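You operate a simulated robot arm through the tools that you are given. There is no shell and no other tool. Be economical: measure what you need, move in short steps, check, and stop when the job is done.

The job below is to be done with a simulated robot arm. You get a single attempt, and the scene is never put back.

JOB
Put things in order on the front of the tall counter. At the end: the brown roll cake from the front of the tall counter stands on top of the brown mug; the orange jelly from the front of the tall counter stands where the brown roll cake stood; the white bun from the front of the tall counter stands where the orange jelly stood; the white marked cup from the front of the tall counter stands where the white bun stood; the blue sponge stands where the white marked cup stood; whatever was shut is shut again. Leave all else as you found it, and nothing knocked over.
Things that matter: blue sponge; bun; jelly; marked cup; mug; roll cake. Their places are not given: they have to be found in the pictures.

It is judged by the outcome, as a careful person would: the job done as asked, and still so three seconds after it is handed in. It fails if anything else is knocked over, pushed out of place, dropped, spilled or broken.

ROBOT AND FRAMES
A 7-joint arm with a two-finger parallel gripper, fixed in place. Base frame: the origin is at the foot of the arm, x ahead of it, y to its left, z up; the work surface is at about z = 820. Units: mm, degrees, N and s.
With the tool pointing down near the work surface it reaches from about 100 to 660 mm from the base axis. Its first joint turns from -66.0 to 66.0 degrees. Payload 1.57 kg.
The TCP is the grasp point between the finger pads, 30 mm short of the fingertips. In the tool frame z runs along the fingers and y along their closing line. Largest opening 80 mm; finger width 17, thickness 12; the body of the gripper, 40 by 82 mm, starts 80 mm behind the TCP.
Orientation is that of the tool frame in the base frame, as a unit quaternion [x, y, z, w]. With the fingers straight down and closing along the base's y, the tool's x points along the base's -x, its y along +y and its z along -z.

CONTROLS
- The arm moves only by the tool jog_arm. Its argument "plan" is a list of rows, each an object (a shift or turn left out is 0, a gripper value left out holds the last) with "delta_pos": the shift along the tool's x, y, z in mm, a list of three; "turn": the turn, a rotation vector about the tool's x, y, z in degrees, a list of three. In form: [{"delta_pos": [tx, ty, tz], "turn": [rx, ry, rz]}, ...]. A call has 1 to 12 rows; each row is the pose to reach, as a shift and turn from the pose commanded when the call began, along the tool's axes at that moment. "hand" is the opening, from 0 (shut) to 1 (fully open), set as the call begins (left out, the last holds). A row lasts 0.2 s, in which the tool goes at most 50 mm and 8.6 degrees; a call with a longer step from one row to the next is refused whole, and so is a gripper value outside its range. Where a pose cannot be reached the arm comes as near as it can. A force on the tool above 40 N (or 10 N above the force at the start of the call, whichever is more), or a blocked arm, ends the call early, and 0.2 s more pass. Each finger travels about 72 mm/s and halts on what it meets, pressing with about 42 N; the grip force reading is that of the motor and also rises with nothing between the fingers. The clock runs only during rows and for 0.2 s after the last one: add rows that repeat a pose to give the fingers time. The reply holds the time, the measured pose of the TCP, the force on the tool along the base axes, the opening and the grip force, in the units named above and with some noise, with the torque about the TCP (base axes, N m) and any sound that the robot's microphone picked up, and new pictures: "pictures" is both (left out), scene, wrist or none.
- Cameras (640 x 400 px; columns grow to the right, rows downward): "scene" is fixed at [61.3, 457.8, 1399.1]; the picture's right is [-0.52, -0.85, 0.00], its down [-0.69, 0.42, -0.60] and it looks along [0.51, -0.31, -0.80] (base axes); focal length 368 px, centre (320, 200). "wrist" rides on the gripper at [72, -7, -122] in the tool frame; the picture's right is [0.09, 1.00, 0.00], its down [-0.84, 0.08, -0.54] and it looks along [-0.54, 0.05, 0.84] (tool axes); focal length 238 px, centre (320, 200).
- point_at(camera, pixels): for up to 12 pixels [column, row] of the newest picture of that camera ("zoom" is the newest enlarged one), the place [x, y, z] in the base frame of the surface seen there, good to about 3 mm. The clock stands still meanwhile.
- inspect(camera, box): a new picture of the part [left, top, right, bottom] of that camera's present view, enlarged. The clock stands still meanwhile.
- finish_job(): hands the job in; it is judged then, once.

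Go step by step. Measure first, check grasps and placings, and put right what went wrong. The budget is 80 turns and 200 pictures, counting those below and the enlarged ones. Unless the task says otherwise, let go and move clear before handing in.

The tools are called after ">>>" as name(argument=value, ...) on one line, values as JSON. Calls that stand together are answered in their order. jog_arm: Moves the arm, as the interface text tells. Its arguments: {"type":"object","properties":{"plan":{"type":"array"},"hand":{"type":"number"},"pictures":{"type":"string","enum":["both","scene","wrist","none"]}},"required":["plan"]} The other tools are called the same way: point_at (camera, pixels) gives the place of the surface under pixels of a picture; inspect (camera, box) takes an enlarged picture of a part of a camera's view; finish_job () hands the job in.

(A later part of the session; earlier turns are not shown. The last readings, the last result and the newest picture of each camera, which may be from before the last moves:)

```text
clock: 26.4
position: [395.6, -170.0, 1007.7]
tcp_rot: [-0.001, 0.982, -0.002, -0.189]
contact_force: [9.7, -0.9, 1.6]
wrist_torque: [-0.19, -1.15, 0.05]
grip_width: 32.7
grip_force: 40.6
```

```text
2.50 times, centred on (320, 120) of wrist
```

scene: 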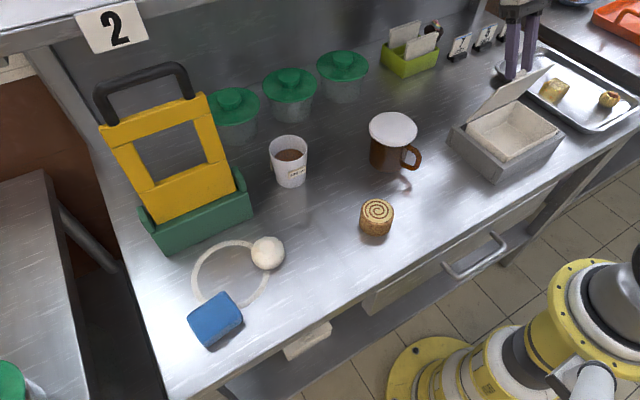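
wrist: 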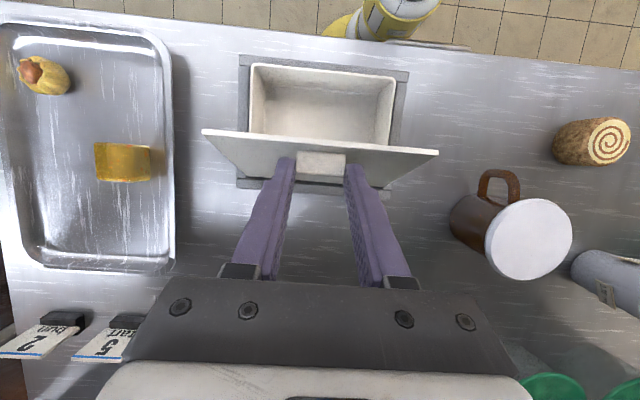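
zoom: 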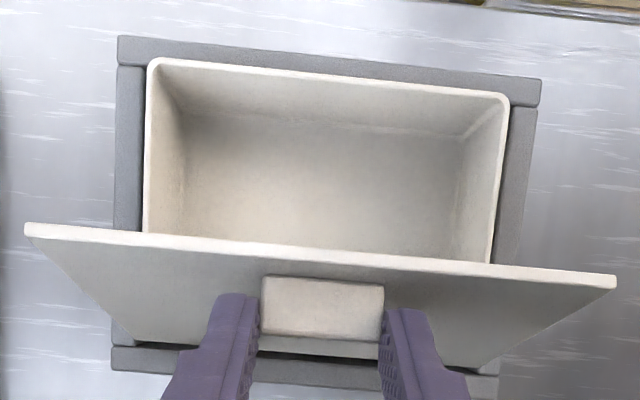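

The box is plainly empty, so the orange jelly is probably in the drawer under the counter front. I'll swing the lid shut along the reversed arc.

>>> jog_arm(plan=[{"delta_pos": [14.7, 0, 8], "turn": [0, -8, 0]}, {"delta_pos": [28.1, 0, 17.9], "turn": [0, -16, 0]}, {"delta_pos": [40.1, 0, 29.7], "turn": [0, -24, 0]}, {"delta_pos": [50.2, 0, 43], "turn": [0, -32, 0]}, {"delta_pos": [58.5, 0, 57.5], "turn": [0, -40, 0]}, {"delta_pos": [64.6, 0, 73.1], "turn": [0, -48, 0]}, {"delta_pos": [68.5, 0, 89.4], "turn": [0, -56, 0]}, {"delta_pos": [70.1, 0, 106], "turn": [0, -64, 0]}, {"delta_pos": [69.9, 0, 114.5], "turn": [0, -68, 0]}, {"delta_pos": [69.4, 0, 122.8], "turn": [0, -72, 0]}, {"delta_pos": [69.4, 0, 122.8], "turn": [0, -72, 0]}])

>>> inspect(camera="scene", box=[440, 60, 600, 190])

```text
clock: 28.8
position: [285.0, -171.0, 919.9]
tcp_rot: [0.0, 0.906, 0.0, 0.423]
contact_force: [-0.4, -0.1, -0.1]
wrist_torque: [0.0, 0.01, -0.01]
grip_width: 32.5
grip_force: 41.2
```

scene: 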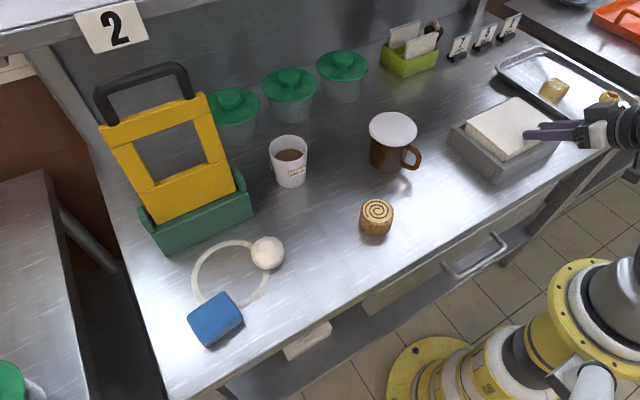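
wrist: 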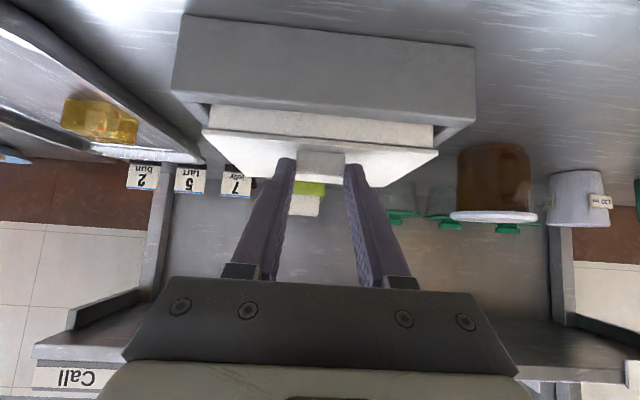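

```text
3.08 times, centred on (520, 125) of scene
```

zoom: 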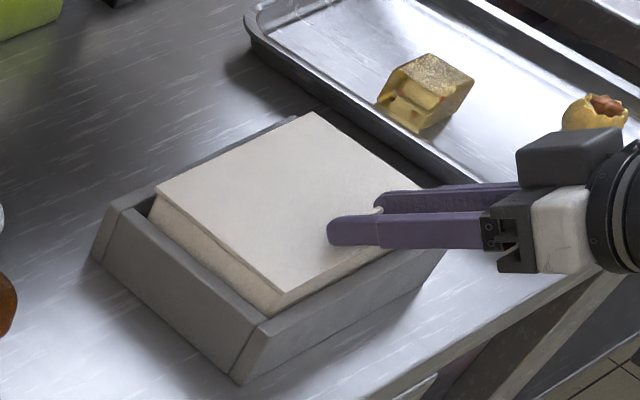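

The lid is shut and the box is seated. I'll let go, rise and straighten the tool, and measure the drawer handle.

>>> jog_arm(plan=[{"delta_pos": [0, 0, 0]}, {"delta_pos": [0, 0, 0]}, {"delta_pos": [-23, 0, -19]}, {"delta_pos": [-46, 0, -38]}, {"delta_pos": [-46, 0, -38], "turn": [0, 8.3, 0]}, {"delta_pos": [-46, 0, -38], "turn": [0, 16.6, 0]}, {"delta_pos": [-46, 0, -38], "turn": [0, 25, 0]}, {"delta_pos": [-46, 0, -38], "turn": [0, 33.3, 0]}, {"delta_pos": [-46, 0, -38], "turn": [0, 41.7, 0]}, {"delta_pos": [-46, 0, -38], "turn": [0, 50, 0]}, {"delta_pos": [-46, 0, -38], "turn": [0, 50, 0]}], hand=0.6)

>>> point_at(camera="scene", pixels=[[450, 272], [460, 278], [480, 268], [495, 258], [506, 247], [495, 236], [448, 265], [470, 274], [380, 300], [370, 312], [440, 250], [530, 215]])

```text
clock: 31.2
position: [285.0, -169.9, 979.7]
tcp_rot: [0.0, 1.0, 0.0, -0.001]
contact_force: [0.0, -0.4, -0.2]
wrist_torque: [-0.04, -0.01, 0.01]
grip_width: 48.0
grip_force: 0.1
```

scene: 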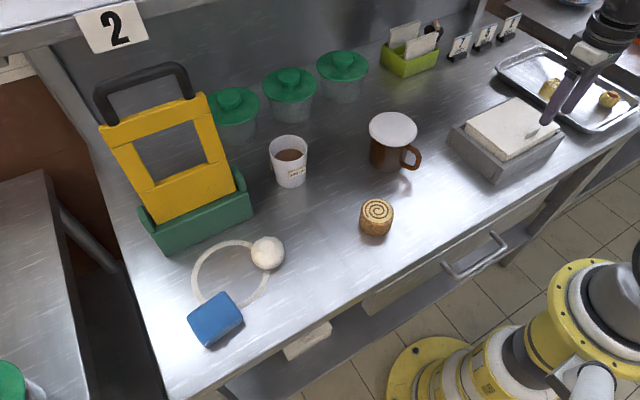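
wrist: 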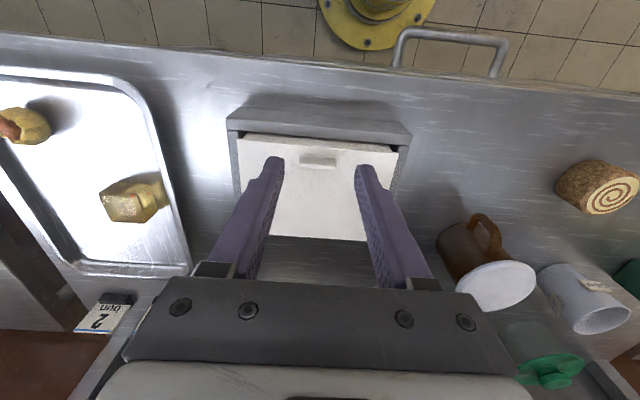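

```text
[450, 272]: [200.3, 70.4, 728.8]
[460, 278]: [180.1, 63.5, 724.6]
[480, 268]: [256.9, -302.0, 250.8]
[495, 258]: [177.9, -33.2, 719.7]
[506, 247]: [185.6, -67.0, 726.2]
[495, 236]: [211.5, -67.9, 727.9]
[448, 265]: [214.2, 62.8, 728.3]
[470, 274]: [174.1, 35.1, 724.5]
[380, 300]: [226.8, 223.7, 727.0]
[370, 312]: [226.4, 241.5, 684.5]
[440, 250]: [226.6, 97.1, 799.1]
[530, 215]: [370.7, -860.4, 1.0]
```

The handle bar is at x≈178, y −67 to +68, z≈724, and the drawer front is at x≈226. I'll close the fingers, move to above the gap behind the bar and measure the counter's front edge.

>>> jog_arm(plan=[{"delta_pos": [20, 40, 0]}, {"delta_pos": [40, 80, 0]}, {"delta_pos": [60, 120, 0]}, {"delta_pos": [80, 160, 0]}, {"delta_pos": [80, 170, 40]}, {"delta_pos": [80, 170, 80]}, {"delta_pos": [80, 170, 80]}], hand=0)

```text
clock: 32.8
position: [205.4, 0.7, 899.3]
tcp_rot: [-0.001, 1.0, 0.0, 0.0]
contact_force: [0.0, 0.7, 0.1]
wrist_torque: [0.0, -0.04, -0.02]
grip_width: 0.0
grip_force: 21.8
```

scene: 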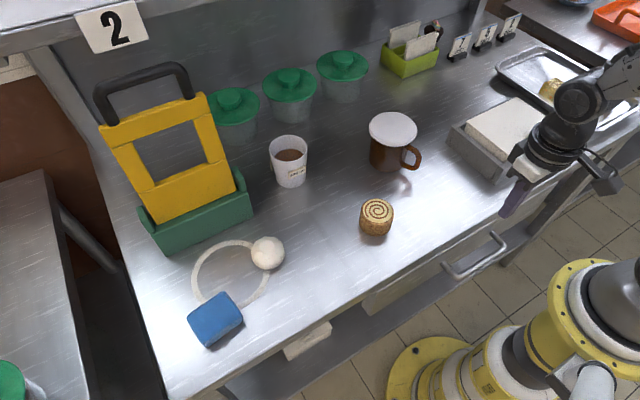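
wrist: 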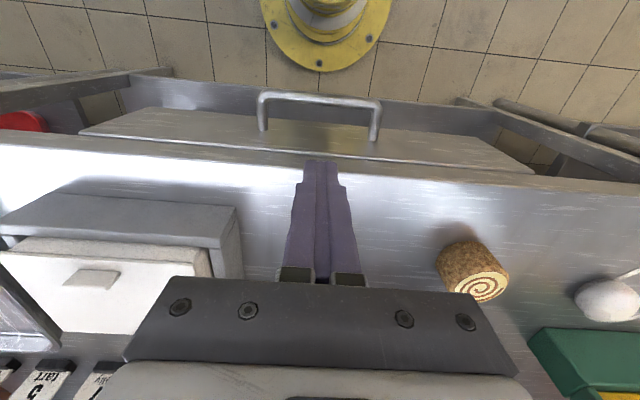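

>>> point_at(camera="wrist", pixels=[[320, 98], [270, 96], [370, 103], [263, 110], [264, 127], [373, 138], [320, 130], [320, 145], [320, 158], [100, 130], [530, 168], [230, 140]])

```text
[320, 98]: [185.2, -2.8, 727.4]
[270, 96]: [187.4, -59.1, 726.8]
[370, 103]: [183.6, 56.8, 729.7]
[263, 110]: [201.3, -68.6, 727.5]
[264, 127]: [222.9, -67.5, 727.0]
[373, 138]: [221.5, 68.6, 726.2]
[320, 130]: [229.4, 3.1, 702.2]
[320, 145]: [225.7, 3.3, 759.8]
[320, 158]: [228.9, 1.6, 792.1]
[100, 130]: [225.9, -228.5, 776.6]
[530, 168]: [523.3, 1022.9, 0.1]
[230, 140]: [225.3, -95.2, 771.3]
```

The gap behind the bar runs from x≈190 to 225. I'll lower the closed fingers into it at x≈206, to TCP z≈743.

>>> jog_arm(plan=[{"delta_pos": [0, 0, 40]}, {"delta_pos": [0, 0, 80]}, {"delta_pos": [0, 0, 120]}, {"delta_pos": [0, 0, 145]}, {"delta_pos": [0, 0, 156]}, {"delta_pos": [0, 0, 156]}])

```text
clock: 34.2
position: [204.9, -1.2, 744.1]
tcp_rot: [0.0, 1.0, -0.001, 0.0]
contact_force: [0.4, 0.6, -0.6]
wrist_torque: [-0.03, 0.01, 0.0]
grip_width: 0.0
grip_force: 21.3
```

scene: 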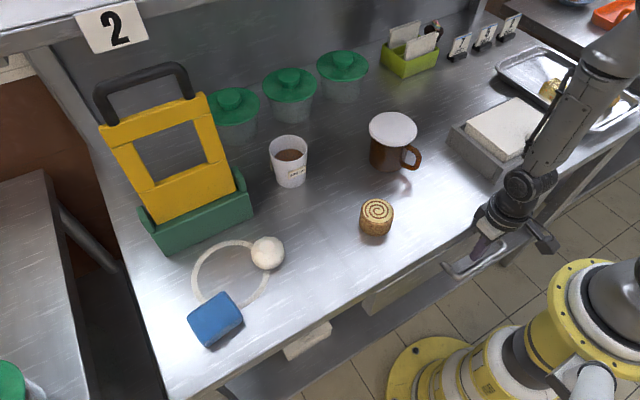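
wrist: 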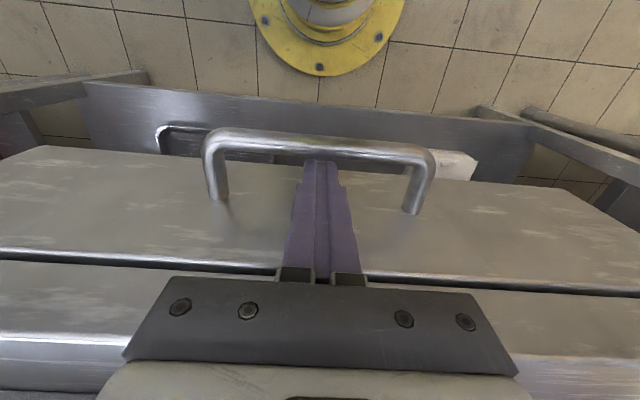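

The fingertips at (320,165) are behind the bar. I'll pull toward the base.

>>> jog_arm(plan=[{"delta_pos": [10, 0, 0]}, {"delta_pos": [20, 0, 0]}, {"delta_pos": [32, 0, 0]}, {"delta_pos": [44, 0, 0]}, {"delta_pos": [56, 0, 0]}, {"delta_pos": [68, 0, 0]}, {"delta_pos": [80, 0, 0]}, {"delta_pos": [90, 0, 0]}, {"delta_pos": [90, 0, 0]}])

```text
clock: 35.0
position: [187.9, -0.4, 746.9]
tcp_rot: [-0.002, 1.0, 0.0, 0.014]
contact_force: [3.7, -1.2, 4.5]
wrist_torque: [0.1, 1.05, 0.06]
grip_width: 0.3
grip_force: 21.0
stopped in row 4: the force on the tool passed its limit at 51 N (the readings are from after the stop); the commanded pose is now the measured one
```

scene: 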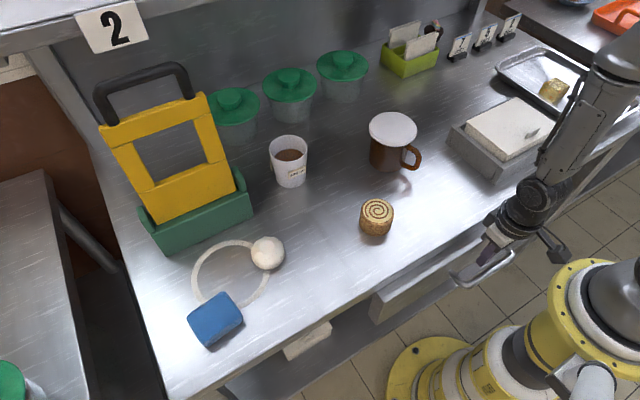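
wrist: 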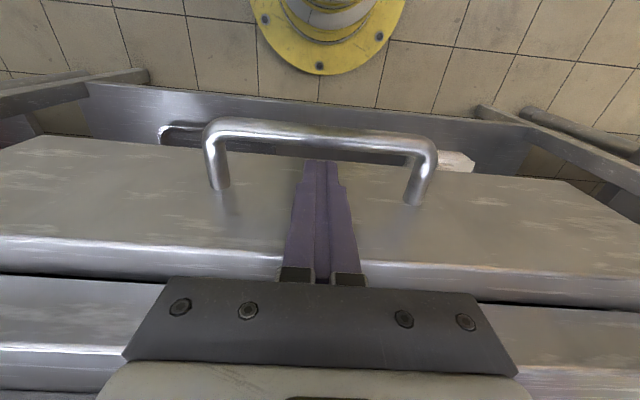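

The drawer is moving (panel edge at (150,240)), but the force peaked at 51 N. I'll pull on with smaller steps.

>>> jog_arm(plan=[{"delta_pos": [5, 0, 3]}, {"delta_pos": [10, 0, 3]}, {"delta_pos": [15, 0, 3]}, {"delta_pos": [20, 0, 3]}, {"delta_pos": [25, 0, 3]}, {"delta_pos": [31, 0, 3]}, {"delta_pos": [37, 0, 3]}, {"delta_pos": [43, 0, 3]}, {"delta_pos": [49, 0, 3]}, {"delta_pos": [55, 0, 3]}, {"delta_pos": [60, 0, 3]}, {"delta_pos": [60, 0, 3]}])

```text
clock: 35.4
position: [189.2, -0.2, 745.9]
tcp_rot: [-0.001, 1.0, -0.001, 0.018]
contact_force: [2.4, -0.2, 3.2]
wrist_torque: [0.01, 0.55, 0.02]
grip_width: 0.0
grip_force: 20.9
stopped in row 1: the force on the tool passed its limit at 54 N (the readings are from after the stop); the commanded pose is now the measured one
```

scene: 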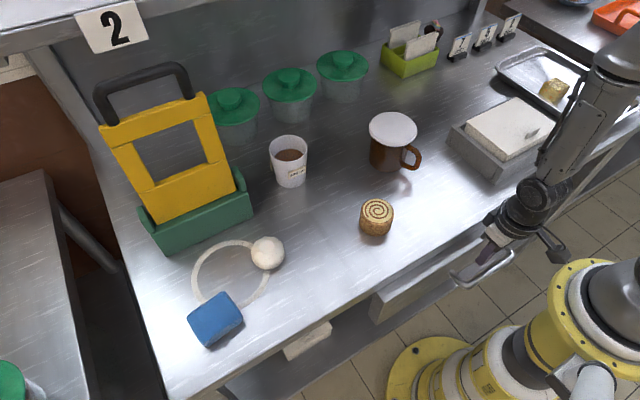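
wrist: 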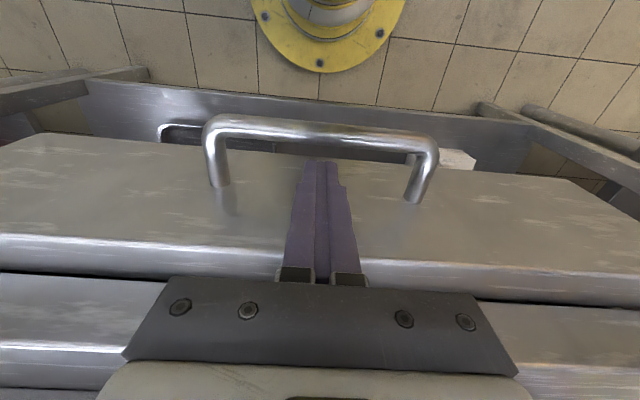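

Even a tiny step peaked at 54 N, so something may be blocking the drawer. I'll measure how far it has come and look at the contact.

>>> point_at(camera="wrist", pixels=[[260, 125], [370, 132], [220, 180], [320, 200], [200, 240], [200, 262], [200, 290], [450, 262], [60, 240], [580, 280]])

>>> inspect(camera="scene", box=[360, 180, 560, 330])

```text
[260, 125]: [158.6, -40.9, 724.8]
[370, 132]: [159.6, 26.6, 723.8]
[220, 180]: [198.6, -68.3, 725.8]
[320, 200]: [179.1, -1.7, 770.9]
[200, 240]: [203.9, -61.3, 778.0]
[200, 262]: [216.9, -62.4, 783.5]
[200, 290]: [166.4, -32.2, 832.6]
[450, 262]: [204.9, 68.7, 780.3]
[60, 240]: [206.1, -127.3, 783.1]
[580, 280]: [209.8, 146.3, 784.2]
```

```text
2.67 times, centred on (460, 255) of scene
```

zoom: 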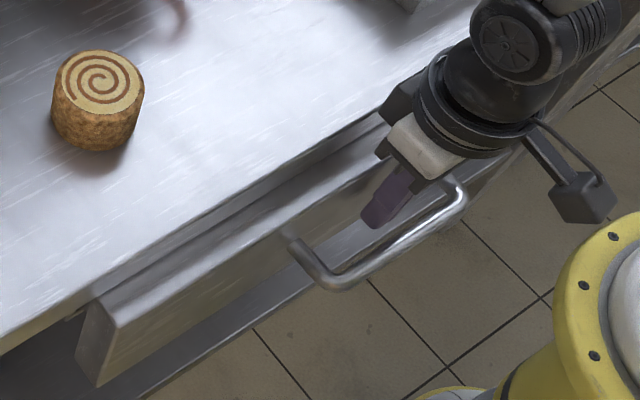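

The drawer slid about 24 mm and the bar is now near x≈160, ahead of the finger. So the block is elsewhere, most likely the wrist camera on the base side meeting the arm's own column. I'll rise and turn 90° to put the camera to the side, then grip the bar.

>>> jog_arm(plan=[{"delta_pos": [0, 0, -40], "turn": [0, 2, 0]}, {"delta_pos": [0, 0, -80], "turn": [0, 2, 0]}, {"delta_pos": [0, 0, -120], "turn": [0, 2, 0]}, {"delta_pos": [0, 0, -160], "turn": [0, 2, 0]}, {"delta_pos": [0, 0, -160], "turn": [0, 2, 0]}], pictures="none")

>>> jog_arm(plan=[{"turn": [0, 0, 8.2]}, {"turn": [0, 0, 16.4]}, {"turn": [0, 0, 24.6]}, {"turn": [0, 0, 32.8]}, {"turn": [0, 0, 41]}, {"turn": [0, 0, 49.2]}, {"turn": [0, 0, 57.4]}, {"turn": [0, 0, 65.6]}, {"turn": [0, 0, 73.8]}, {"turn": [0, 0, 82]}, {"turn": [0, 0, 90]}, {"turn": [0, 0, 90]}], hand=0.55)

```text
clock: 36.6
position: [183.3, -0.6, 905.8]
tcp_rot: [-0.001, 1.0, -0.001, -0.001]
contact_force: [0.5, 0.7, 0.4]
wrist_torque: [-0.05, -0.02, 0.03]
grip_width: 0.1
grip_force: 21.1
```

```text
clock: 39.2
position: [183.1, 0.2, 906.0]
tcp_rot: [0.707, 0.707, 0.0, -0.001]
contact_force: [0.5, -0.9, 0.0]
wrist_torque: [-0.01, -0.02, -0.01]
grip_width: 44.0
grip_force: 0.2
```

scene: 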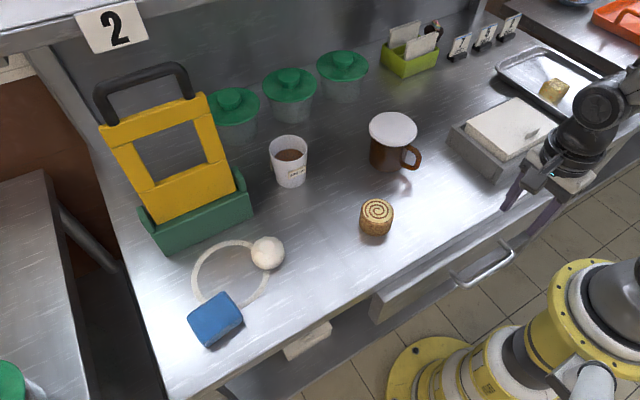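
wrist: 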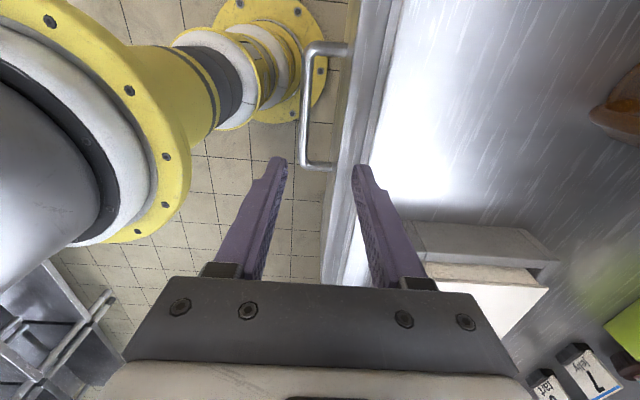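

The arm's own yellow shoulder is close by at (180,140), which confirms it. I'll measure it and the bar.

>>> point_at(camera="wrist", pixels=[[305, 100], [303, 150], [310, 60], [300, 120], [307, 120], [185, 140], [150, 230], [212, 100], [340, 100], [350, 100], [362, 100], [330, 47]])

```text
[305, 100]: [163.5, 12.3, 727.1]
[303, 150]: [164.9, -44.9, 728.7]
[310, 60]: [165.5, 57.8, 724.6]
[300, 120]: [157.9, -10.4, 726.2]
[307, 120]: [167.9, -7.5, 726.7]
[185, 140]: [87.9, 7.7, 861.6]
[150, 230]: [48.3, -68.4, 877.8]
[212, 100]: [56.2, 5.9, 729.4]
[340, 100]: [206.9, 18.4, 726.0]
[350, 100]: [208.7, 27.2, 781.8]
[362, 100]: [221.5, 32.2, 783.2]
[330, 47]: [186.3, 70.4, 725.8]
```

The bar's centre is at x≈162, z≈725, and the shoulder reaches x≈88. I'll grip the bar and pull it 25 mm, then pull on from inside the drawer panel at the side.

>>> jog_arm(plan=[{"delta_pos": [0, -20, 30]}, {"delta_pos": [0, -20, 70]}, {"delta_pos": [0, -20, 110]}, {"delta_pos": [0, -20, 145]}, {"delta_pos": [0, -20, 170]}, {"delta_pos": [0, -20, 170]}], pictures="none")

>>> jog_arm(plan=[{"delta_pos": [0, 0, 0]}, {"delta_pos": [0, 0, 0]}, {"delta_pos": [0, -5, 0]}, {"delta_pos": [0, -10, 0]}, {"delta_pos": [0, -15, 0]}, {"delta_pos": [0, -20, 0]}, {"delta_pos": [0, -25, 0]}, {"delta_pos": [0, -25, 0]}], hand=0)

```text
clock: 40.6
position: [164.2, -0.6, 735.0]
tcp_rot: [0.707, 0.707, 0.0, 0.0]
contact_force: [0.1, -0.3, -0.5]
wrist_torque: [0.01, -0.01, 0.02]
grip_width: 44.2
grip_force: 0.0
```

```text
clock: 42.4
position: [138.4, -0.2, 736.3]
tcp_rot: [0.706, 0.708, -0.001, 0.0]
contact_force: [0.7, 15.3, 6.5]
wrist_torque: [0.4, -0.02, 0.24]
grip_width: 13.8
grip_force: 30.4
```

scene: 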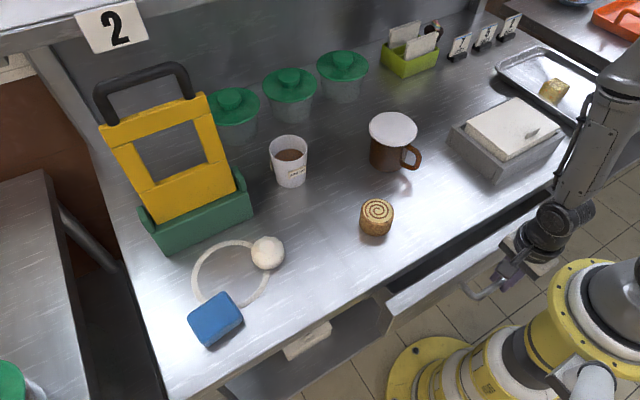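
wrist: 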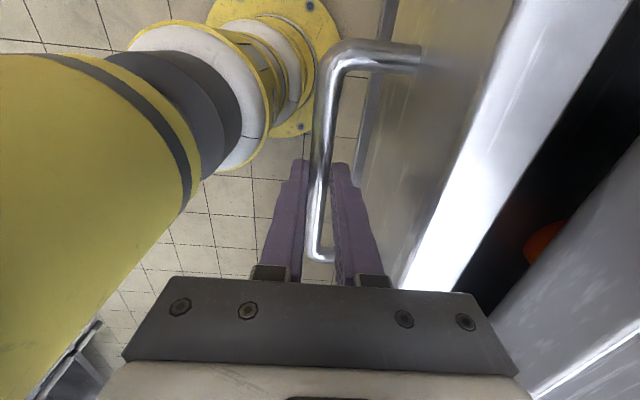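

The drawer is opening and an orange jelly shows inside at wrist (542,242). I'll let go, rise and locate it.

>>> jog_arm(plan=[{"delta_pos": [0, 0, 0]}, {"delta_pos": [0, 0, 0]}, {"delta_pos": [0, 0, -40]}, {"delta_pos": [0, 10, -80]}, {"delta_pos": [0, 30, -120]}, {"delta_pos": [0, 50, -160]}, {"delta_pos": [0, 50, -160]}], hand=0.5)

```text
clock: 44.0
position: [188.6, -0.3, 897.3]
tcp_rot: [0.706, 0.708, 0.0, -0.001]
contact_force: [0.3, -0.4, 0.3]
wrist_torque: [-0.01, 0.03, 0.0]
grip_width: 39.9
grip_force: 0.2
```

scene: 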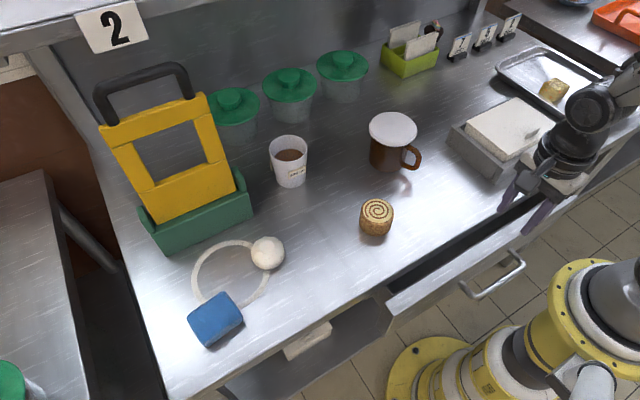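
wrist: 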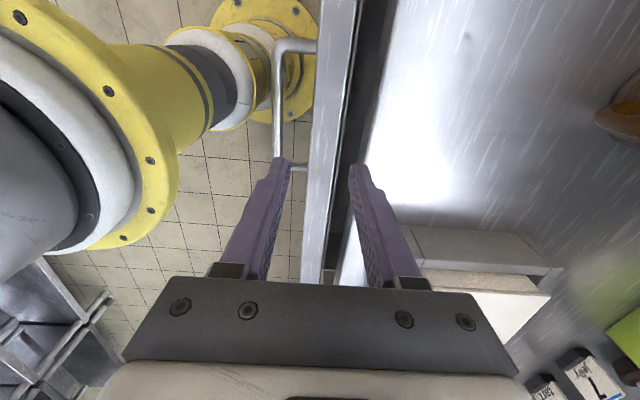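

Now I'll measure the panel's top edge and the gap so I can hook the panel from inside, away from the shoulder.

>>> point_at(camera="wrist", pixels=[[330, 60], [345, 60], [352, 60], [358, 60], [364, 60], [325, 120], [340, 130], [348, 130], [375, 60], [385, 60], [330, 275], [285, 100]])

>>> inspect(camera="wrist", box=[280, 0, 420, 170])

```text
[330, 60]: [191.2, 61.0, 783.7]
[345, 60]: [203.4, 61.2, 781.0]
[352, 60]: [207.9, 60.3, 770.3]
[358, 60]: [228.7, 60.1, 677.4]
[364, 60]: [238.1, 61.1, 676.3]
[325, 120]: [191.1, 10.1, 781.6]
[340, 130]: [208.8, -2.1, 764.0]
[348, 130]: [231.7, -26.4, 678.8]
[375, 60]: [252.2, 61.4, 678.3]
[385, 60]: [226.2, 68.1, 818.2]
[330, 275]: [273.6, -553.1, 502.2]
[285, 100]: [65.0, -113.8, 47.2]
```

```text
2.35 times, centred on (350, 85) of wrist
```

zoom: 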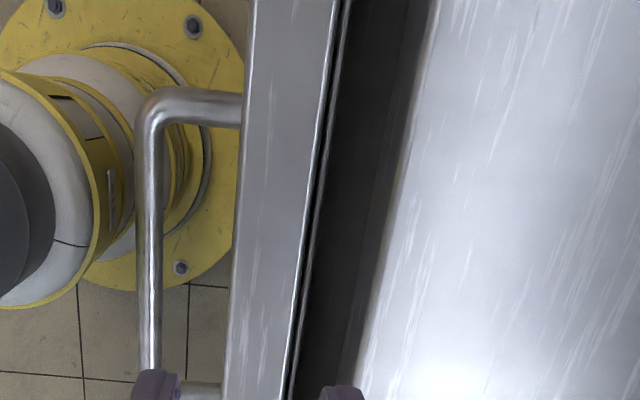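

The gap behind the panel is only about 18 mm (x 207–226), so I'll grip the bar once more. This time I'll lean the tool 15° away from the shoulder while pulling.

>>> jog_arm(plan=[{"delta_pos": [0, -20, 40]}, {"delta_pos": [0, -40, 80]}, {"delta_pos": [0, -50, 120]}, {"delta_pos": [0, -50, 160]}, {"delta_pos": [0, -50, 160]}], pictures="none")

>>> jog_arm(plan=[{"delta_pos": [0, 0, 0]}, {"delta_pos": [0, 0, 0]}, {"delta_pos": [0, 0, 0], "turn": [5, 0, 0]}, {"delta_pos": [0, -2, 0], "turn": [10, 0, 0]}, {"delta_pos": [0, -5, 0], "turn": [15, 0, 0]}, {"delta_pos": [0, -10, 0], "turn": [15, 0, 0]}, {"delta_pos": [0, -15, 0], "turn": [15, 0, 0]}, {"delta_pos": [0, -20, 0], "turn": [15, 0, 0]}, {"delta_pos": [0, -24, 0], "turn": [15, 0, 0]}, {"delta_pos": [0, -28, 0], "turn": [15, 0, 0]}, {"delta_pos": [0, -28, 0], "turn": [15, 0, 0]}], hand=0)

```text
clock: 45.2
position: [138.3, -1.1, 735.4]
tcp_rot: [0.707, 0.708, 0.001, 0.0]
contact_force: [0.4, -0.7, 0.6]
wrist_torque: [-0.03, -0.02, 0.0]
grip_width: 39.8
grip_force: 0.0
```

```text
clock: 47.6
position: [110.4, -2.4, 736.2]
tcp_rot: [0.701, 0.701, -0.092, -0.092]
contact_force: [-0.2, 1.7, -22.0]
wrist_torque: [0.01, -0.04, 0.25]
grip_width: 14.0
grip_force: 29.9
```

scene: 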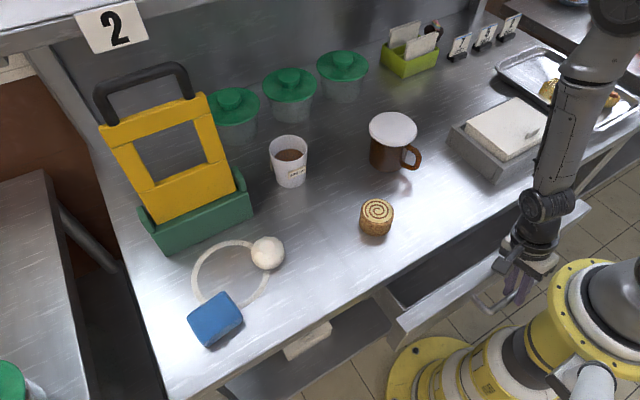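
wrist: 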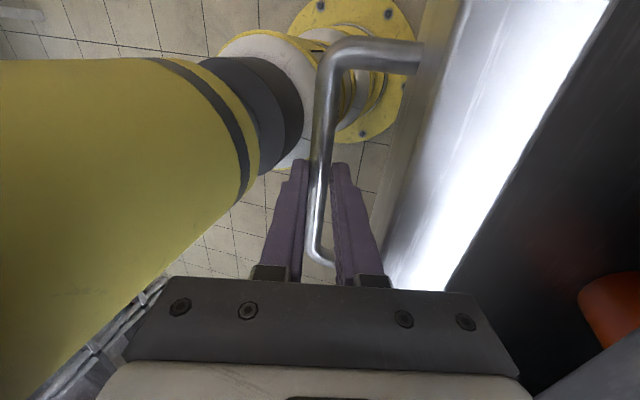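

The drawer is now about 78 mm open and the jelly is at the right edge (610,305). I'll let go, rise clear and look into the drawer.

>>> jog_arm(plan=[{"delta_pos": [0, 0, 0]}, {"delta_pos": [0, 0, 0]}, {"delta_pos": [0, -5.2, -19.3]}, {"delta_pos": [0, -10.4, -38.6]}, {"delta_pos": [0, 1.2, -72.8]}, {"delta_pos": [0, 28.5, -106]}, {"delta_pos": [0, 55.8, -139.2], "turn": [-7.5, 0, 0]}, {"delta_pos": [0, 60, -160], "turn": [-15, 0, 0]}, {"delta_pos": [0, 60, -160], "turn": [-15, 0, 0]}], hand=0.27)

```text
clock: 49.6
position: [208.7, -0.3, 875.4]
tcp_rot: [0.706, 0.708, 0.0, 0.0]
contact_force: [-0.4, -0.1, 0.9]
wrist_torque: [-0.03, -0.02, 0.05]
grip_width: 21.6
grip_force: 0.0
```

scene: 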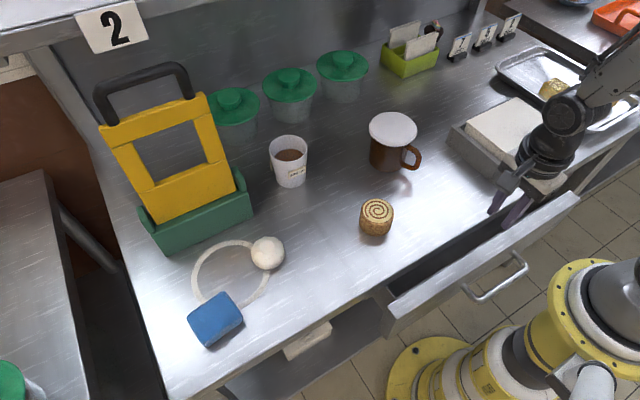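
wrist: 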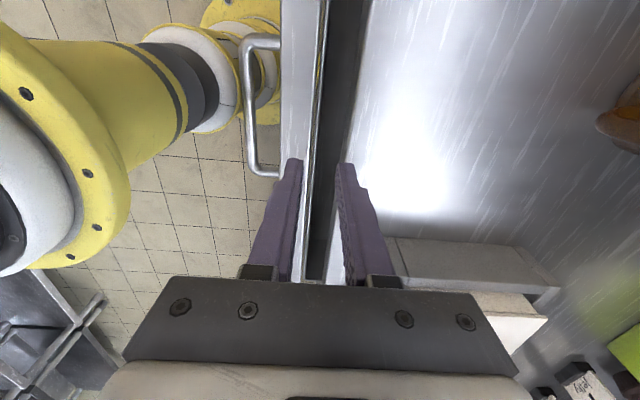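

I can't see the jelly from here. I'll move to y≈150 with the fingers closed to hook the panel from inside, and look along the drawer.

>>> jog_arm(plan=[{"delta_pos": [40, -1, 0]}, {"delta_pos": [80, -2, 0]}, {"delta_pos": [120, -3, 0]}, {"delta_pos": [150, -4, 0]}, {"delta_pos": [150, -4, 35]}, {"delta_pos": [150, -4, 35]}], hand=0)

>>> point_at(camera="wrist", pixels=[[300, 100], [315, 100], [325, 100], [335, 100], [345, 100], [355, 100], [365, 100], [290, 100]])

```text
clock: 51.0
position: [206.1, 149.5, 840.4]
tcp_rot: [0.707, 0.707, -0.001, 0.0]
contact_force: [0.1, -0.6, -0.7]
wrist_torque: [-0.01, 0.0, 0.03]
grip_width: 0.2
grip_force: 21.4
```

scene: 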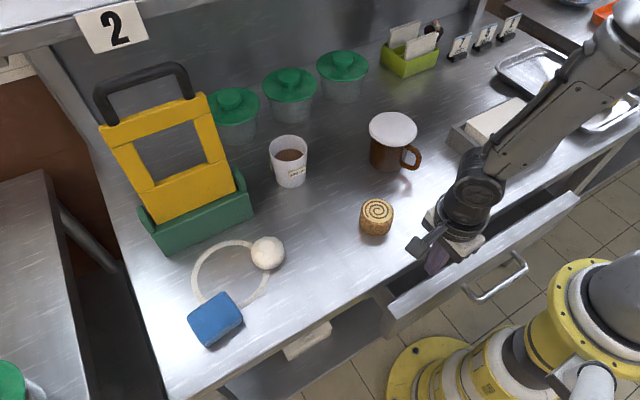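
wrist: 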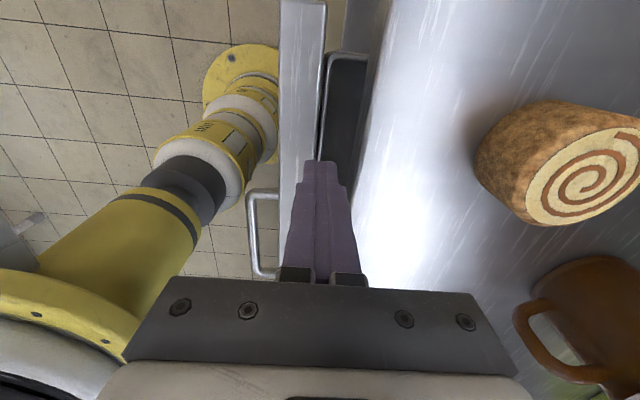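

```text
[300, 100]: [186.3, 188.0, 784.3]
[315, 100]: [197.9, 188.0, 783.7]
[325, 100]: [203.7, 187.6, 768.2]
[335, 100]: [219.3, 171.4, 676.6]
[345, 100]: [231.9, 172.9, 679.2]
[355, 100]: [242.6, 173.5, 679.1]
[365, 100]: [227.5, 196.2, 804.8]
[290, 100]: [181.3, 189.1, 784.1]
```

The panel was nudged back to about x 181–203 when I left, so the gap there is about 23 mm. I'll turn so the fingers are 17 mm thick along x and centre on it at x≈215.

>>> jog_arm(plan=[{"delta_pos": [0, 1, -10], "turn": [0, 0, -8.2]}, {"delta_pos": [0, 2, -10], "turn": [0, 0, -16.4]}, {"delta_pos": [0, 3, -10], "turn": [0, 0, -24.6]}, {"delta_pos": [0, 4, -10], "turn": [0, 0, -32.8]}, {"delta_pos": [0, 5, -10], "turn": [0, 0, -41]}, {"delta_pos": [0, 6, -10], "turn": [0, 0, -49.2]}, {"delta_pos": [0, 7, -10], "turn": [0, 0, -57.4]}, {"delta_pos": [0, 8, -10], "turn": [0, 0, -65.6]}, {"delta_pos": [0, 9, -10], "turn": [0, 0, -73.8]}, {"delta_pos": [0, 9, -10], "turn": [0, 0, -82]}, {"delta_pos": [0, 9, -10], "turn": [0, 0, -90]}, {"delta_pos": [0, 9, -10], "turn": [0, 0, -90]}], pictures="wrist")

```text
clock: 53.6
position: [212.6, 150.7, 850.4]
tcp_rot: [-0.001, 1.0, -0.001, 0.001]
contact_force: [-0.3, -0.1, -0.4]
wrist_torque: [0.01, -0.03, 0.02]
grip_width: 0.3
grip_force: 21.2
```

wrist: 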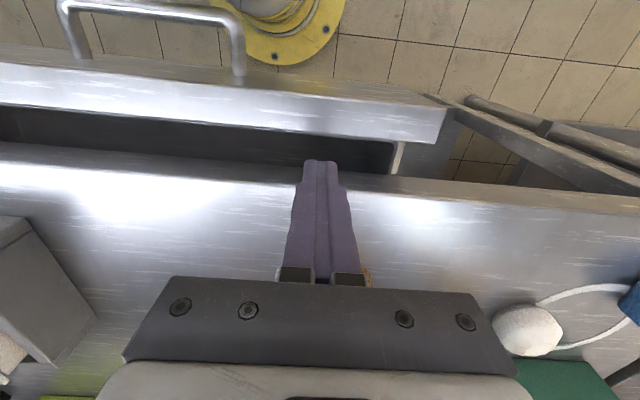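

>>> point_at(camera="wrist", pixels=[[280, 105], [280, 118], [280, 126], [280, 132], [280, 150], [280, 162], [280, 172], [280, 180], [150, 52], [235, 60]])

```text
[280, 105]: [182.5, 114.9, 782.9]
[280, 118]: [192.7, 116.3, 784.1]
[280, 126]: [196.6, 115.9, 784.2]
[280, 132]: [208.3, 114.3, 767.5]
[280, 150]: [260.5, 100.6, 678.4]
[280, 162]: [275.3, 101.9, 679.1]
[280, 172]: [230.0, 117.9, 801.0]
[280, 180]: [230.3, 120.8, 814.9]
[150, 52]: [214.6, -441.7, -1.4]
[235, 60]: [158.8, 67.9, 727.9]
```

The panel top is at x 180–199, and the counter edge is at x≈229. I'll put the tip at z≈770 at x≈215 and pull the panel.

>>> jog_arm(plan=[{"delta_pos": [-2, 0, 25]}, {"delta_pos": [-2, 0, 50]}, {"delta_pos": [8, 0, 52]}, {"delta_pos": [16, 0, 52]}, {"delta_pos": [24, 0, 52]}, {"delta_pos": [32, 0, 52]}, {"delta_pos": [40, 0, 52]}, {"delta_pos": [48, 0, 52]}, {"delta_pos": [56, 0, 52]}, {"delta_pos": [64, 0, 52]}, {"delta_pos": [64, 0, 52]}])

```text
clock: 56.0
position: [150.0, 148.4, 798.8]
tcp_rot: [-0.001, 1.0, 0.0, 0.0]
contact_force: [0.6, -0.2, 0.2]
wrist_torque: [-0.04, -0.03, -0.01]
grip_width: 0.2
grip_force: 21.2
```

scene: 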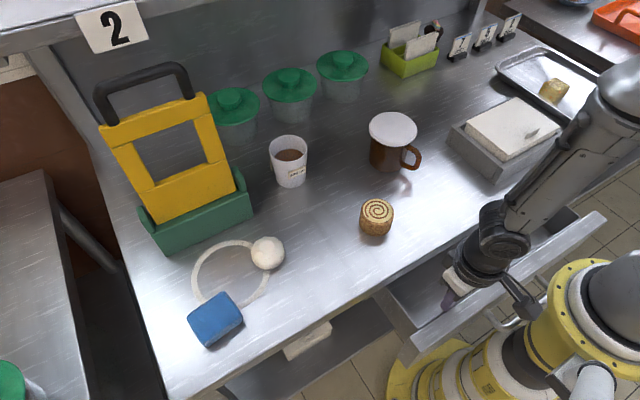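
wrist: 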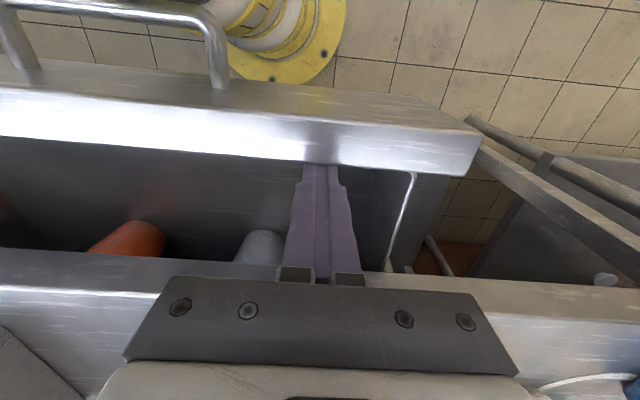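

The drawer is far open now. An orange cylinder shows at (130,238) and a gray one at (260,245), so I'll measure them and the drawer.

>>> point_at(camera="wrist", pixels=[[130, 228], [130, 245], [100, 248], [160, 245], [135, 222], [262, 235], [262, 255], [240, 250], [215, 45], [250, 150], [200, 230], [5, 215]])

>>> inspect(camera="wrist", box=[0, 130, 300, 290])

```text
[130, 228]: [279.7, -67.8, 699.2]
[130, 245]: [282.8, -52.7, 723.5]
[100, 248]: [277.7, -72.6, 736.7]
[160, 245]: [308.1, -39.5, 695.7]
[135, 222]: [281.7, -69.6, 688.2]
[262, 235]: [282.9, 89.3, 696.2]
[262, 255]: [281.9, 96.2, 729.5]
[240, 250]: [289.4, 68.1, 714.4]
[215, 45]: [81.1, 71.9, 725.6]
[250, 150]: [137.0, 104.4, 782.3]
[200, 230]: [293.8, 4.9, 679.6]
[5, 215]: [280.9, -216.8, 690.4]
```

```text
2.13 times, centred on (150, 210) of wrist
```

zoom: 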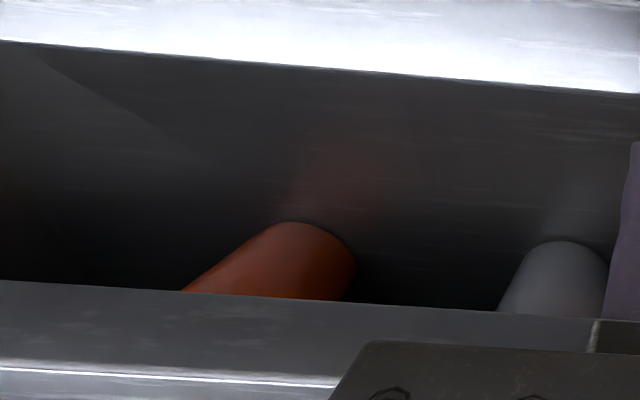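

Both drawer objects look like plain cylinders, so I want a flatter look before deciding whether the orange one is the jelly. I'll lean the tool 30° in place, and also enlarge the amber cube on the tray.

>>> jog_arm(plan=[{"delta_pos": [-10, 0, -5], "turn": [0, -7.5, 0]}, {"delta_pos": [-20, 0, -5], "turn": [0, -15, 0]}, {"delta_pos": [-28, 0, -5], "turn": [0, -22.5, 0]}, {"delta_pos": [-33, 0, 0], "turn": [0, -30, 0]}, {"delta_pos": [-33, 0, 0], "turn": [0, -30, 0]}], pictures="wrist")

>>> inspect(camera="wrist", box=[0, 60, 320, 260])

>>> inspect(camera="scene", box=[530, 65, 640, 135])

```text
clock: 56.4
position: [157.8, 148.0, 798.9]
tcp_rot: [-0.004, 0.998, -0.011, 0.06]
contact_force: [-0.1, 0.3, 3.6]
wrist_torque: [0.02, 0.02, 0.02]
grip_width: 0.0
grip_force: 20.9
stopped in row 2: the force on the tool passed its limit at 54 N (the readings are from after the stop); the commanded pose is now the measured one
```

wrist: 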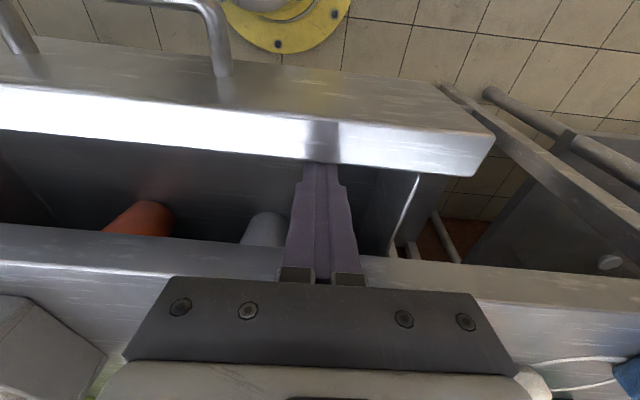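

```text
2.00 times, centred on (160, 160) of wrist
```

zoom: 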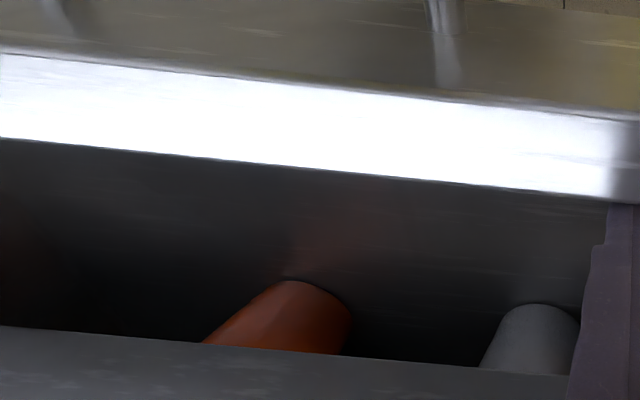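

```text
5.71 times, centred on (585, 100) of scene
```

zoom: 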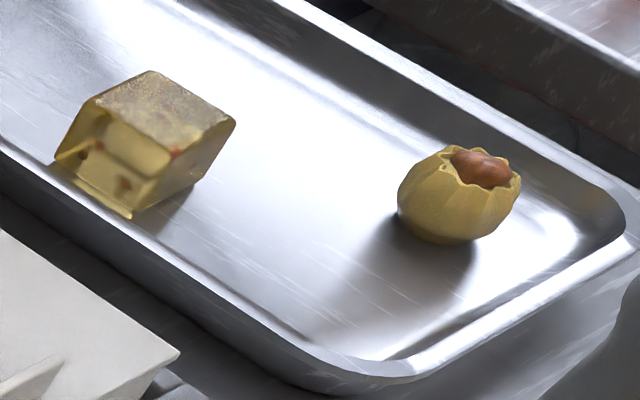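

The tray cube (580,95) is a translucent jelly with fruit bits, in the same muted palette as the "brown" roll cake. The drawer only holds tall plain cylinders that a person couldn't call jelly, so the cube is the orange jelly. I'll straighten, rise, turn the camera to the side and shut the drawer from outside its panel.

>>> jog_arm(plan=[{"delta_pos": [0, 0, -20], "turn": [-1.3, 6.9, 0.5]}, {"delta_pos": [0, 0, -50], "turn": [-1.3, 6.9, 0.5]}, {"delta_pos": [0, 0, -80], "turn": [-1.3, 6.9, 0.5]}, {"delta_pos": [0, 0, -80], "turn": [-1.3, 6.9, 0.5]}], pictures="none")

>>> jog_arm(plan=[{"turn": [0, 0, 8.2]}, {"turn": [0, 0, 16.4]}, {"turn": [0, 0, 24.6]}, {"turn": [0, 0, 32.8]}, {"turn": [0, 0, 41]}, {"turn": [0, 0, 49.2]}, {"turn": [0, 0, 57.4]}, {"turn": [0, 0, 65.6]}, {"turn": [0, 0, 73.8]}, {"turn": [0, 0, 82]}, {"turn": [0, 0, 90]}, {"turn": [0, 0, 90]}], pictures="wrist")

```text
clock: 57.4
position: [148.4, 146.5, 877.4]
tcp_rot: [0.001, 1.0, -0.001, 0.0]
contact_force: [-0.9, 0.2, 0.6]
wrist_torque: [0.02, 0.0, -0.02]
grip_width: 0.0
grip_force: 20.7
```

```text
clock: 60.0
position: [147.7, 147.9, 877.7]
tcp_rot: [0.709, 0.706, -0.001, 0.0]
contact_force: [0.2, 0.1, -0.4]
wrist_torque: [-0.02, 0.01, 0.03]
grip_width: 0.0
grip_force: 21.4
```

wrist: 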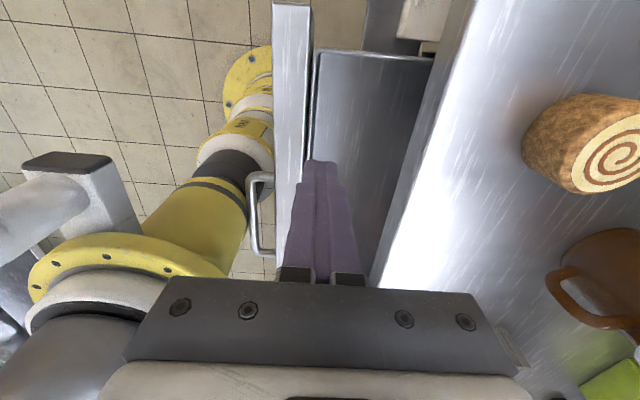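

>>> point_at(camera="wrist", pixels=[[275, 120], [282, 120], [295, 120], [305, 120], [250, 210], [245, 100], [110, 170], [180, 262]])

```text
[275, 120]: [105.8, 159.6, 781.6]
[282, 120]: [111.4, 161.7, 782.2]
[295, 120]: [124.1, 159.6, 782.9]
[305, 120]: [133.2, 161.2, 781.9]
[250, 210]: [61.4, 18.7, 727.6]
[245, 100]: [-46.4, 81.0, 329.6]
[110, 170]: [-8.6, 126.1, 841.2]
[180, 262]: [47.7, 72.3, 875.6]
```

The panel's outer face is at x≈104. I'll go to y≈185 in front of it, lower and push it shut.

>>> jog_arm(plan=[{"delta_pos": [37, 0, 0]}, {"delta_pos": [37, -35, 0]}, {"delta_pos": [37, -66, 0]}, {"delta_pos": [37, -66, 45]}, {"delta_pos": [37, -66, 92]}, {"delta_pos": [37, -66, 92]}], pictures="wrist")

```text
clock: 61.4
position: [90.3, 182.0, 785.8]
tcp_rot: [0.708, 0.706, 0.0, 0.0]
contact_force: [-0.1, 0.9, -0.5]
wrist_torque: [0.03, 0.01, 0.01]
grip_width: 0.1
grip_force: 21.3
out of reach, approached as far as the arm can: row 3, 4, 5, 6
```

wrist: 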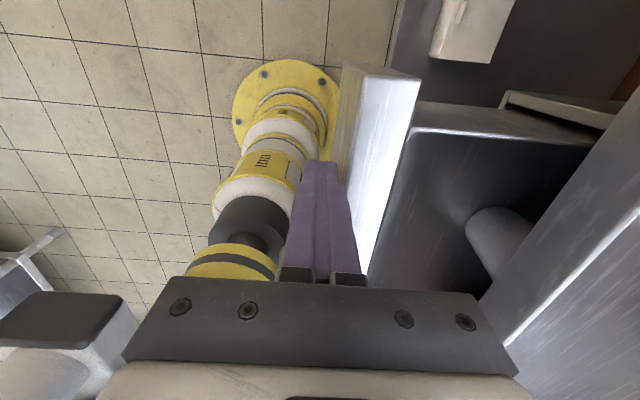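

The fingers are in front of the panel. I'll push it shut along +x.

>>> jog_arm(plan=[{"delta_pos": [0, 12, 0]}, {"delta_pos": [0, 24, 0]}, {"delta_pos": [0, 36, 0]}, {"delta_pos": [0, 48, 0]}, {"delta_pos": [0, 60, 0]}, {"delta_pos": [0, 72, 0]}, {"delta_pos": [0, 84, 0]}, {"delta_pos": [0, 96, 0]}, {"delta_pos": [0, 106, 0]}, {"delta_pos": [0, 114, 0]}, {"delta_pos": [0, 120, 0]}])

```text
clock: 63.8
position: [210.3, 182.2, 784.8]
tcp_rot: [0.708, 0.706, 0.0, 0.0]
contact_force: [-0.4, 0.6, 0.6]
wrist_torque: [-0.02, 0.01, 0.0]
grip_width: 0.0
grip_force: 21.3
```

scene: 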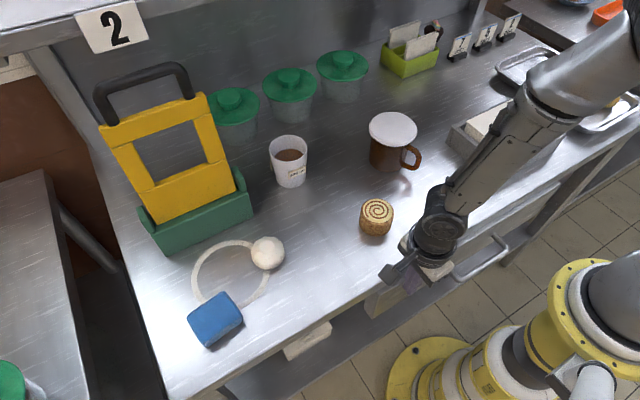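
wrist: 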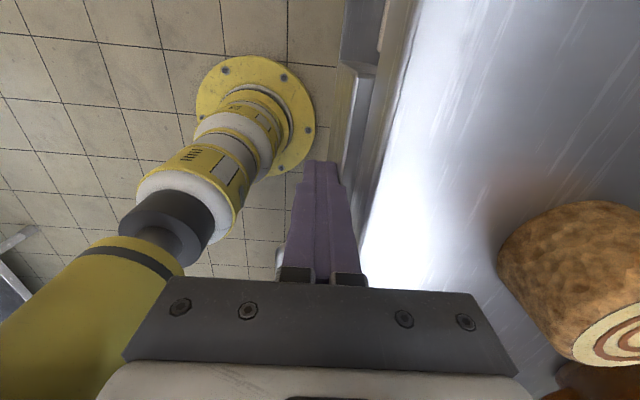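

Nearly shut. I'll push gently until it stops and then back off.

>>> jog_arm(plan=[{"delta_pos": [0, 2, 0]}, {"delta_pos": [0, 4, 0]}, {"delta_pos": [0, 6, 0]}, {"delta_pos": [0, 8, 0]}, {"delta_pos": [0, 8, 0]}], pictures="wrist")

>>> point_at(camera="wrist", pixels=[[348, 100], [355, 100], [362, 100], [370, 100], [378, 100], [386, 100]])

```text
clock: 65.0
position: [216.4, 180.0, 786.0]
tcp_rot: [0.708, 0.707, -0.004, -0.001]
contact_force: [-19.9, 7.6, 6.4]
wrist_torque: [-0.18, -0.8, 0.29]
grip_width: 0.0
grip_force: 21.4
```

wrist: 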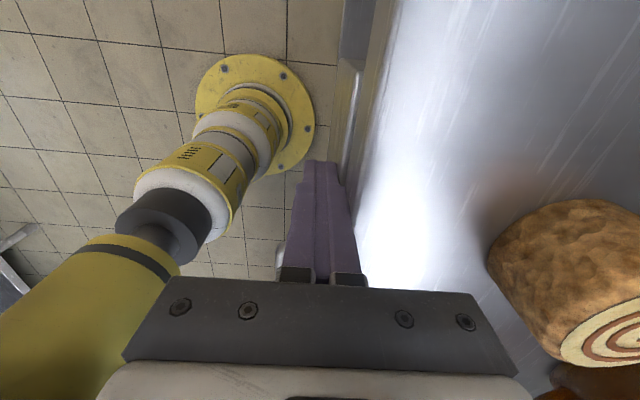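

```text
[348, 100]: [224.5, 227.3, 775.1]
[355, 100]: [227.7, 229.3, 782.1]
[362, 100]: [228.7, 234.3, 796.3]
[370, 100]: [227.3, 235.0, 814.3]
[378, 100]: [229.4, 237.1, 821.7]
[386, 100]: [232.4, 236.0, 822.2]
```

The drawer is shut: the panel is at x≈225 and the stop pushed back with 20 N. I'll back off, rise and go above the roll cake at (329,176).

>>> jog_arm(plan=[{"delta_pos": [0, -15, 0]}, {"delta_pos": [0, -20, -45]}, {"delta_pos": [0, -20, -90]}, {"delta_pos": [0, -10, -135]}, {"delta_pos": [0, 30, -160]}, {"delta_pos": [0, 70, -170]}, {"delta_pos": [-4, 108, -170]}, {"delta_pos": [-4, 108, -170]}], hand=0.85)

```text
clock: 66.8
position: [326.9, 176.7, 954.6]
tcp_rot: [0.708, 0.706, 0.0, 0.0]
contact_force: [-0.4, 0.6, -0.6]
wrist_torque: [-0.03, -0.01, -0.03]
grip_width: 67.9
grip_force: 0.1
```

scene: 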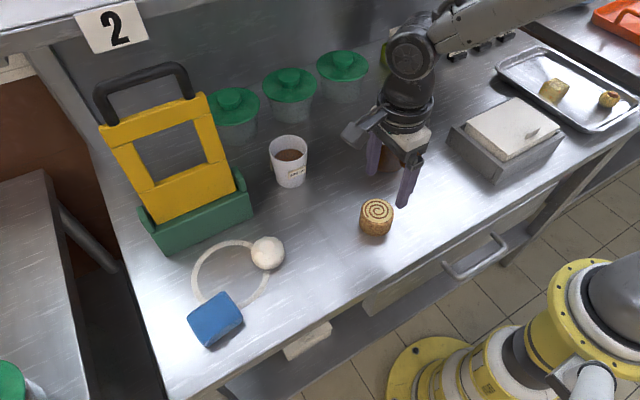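
wrist: 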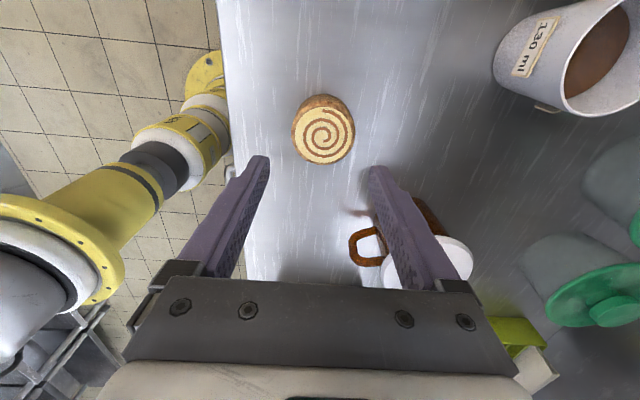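

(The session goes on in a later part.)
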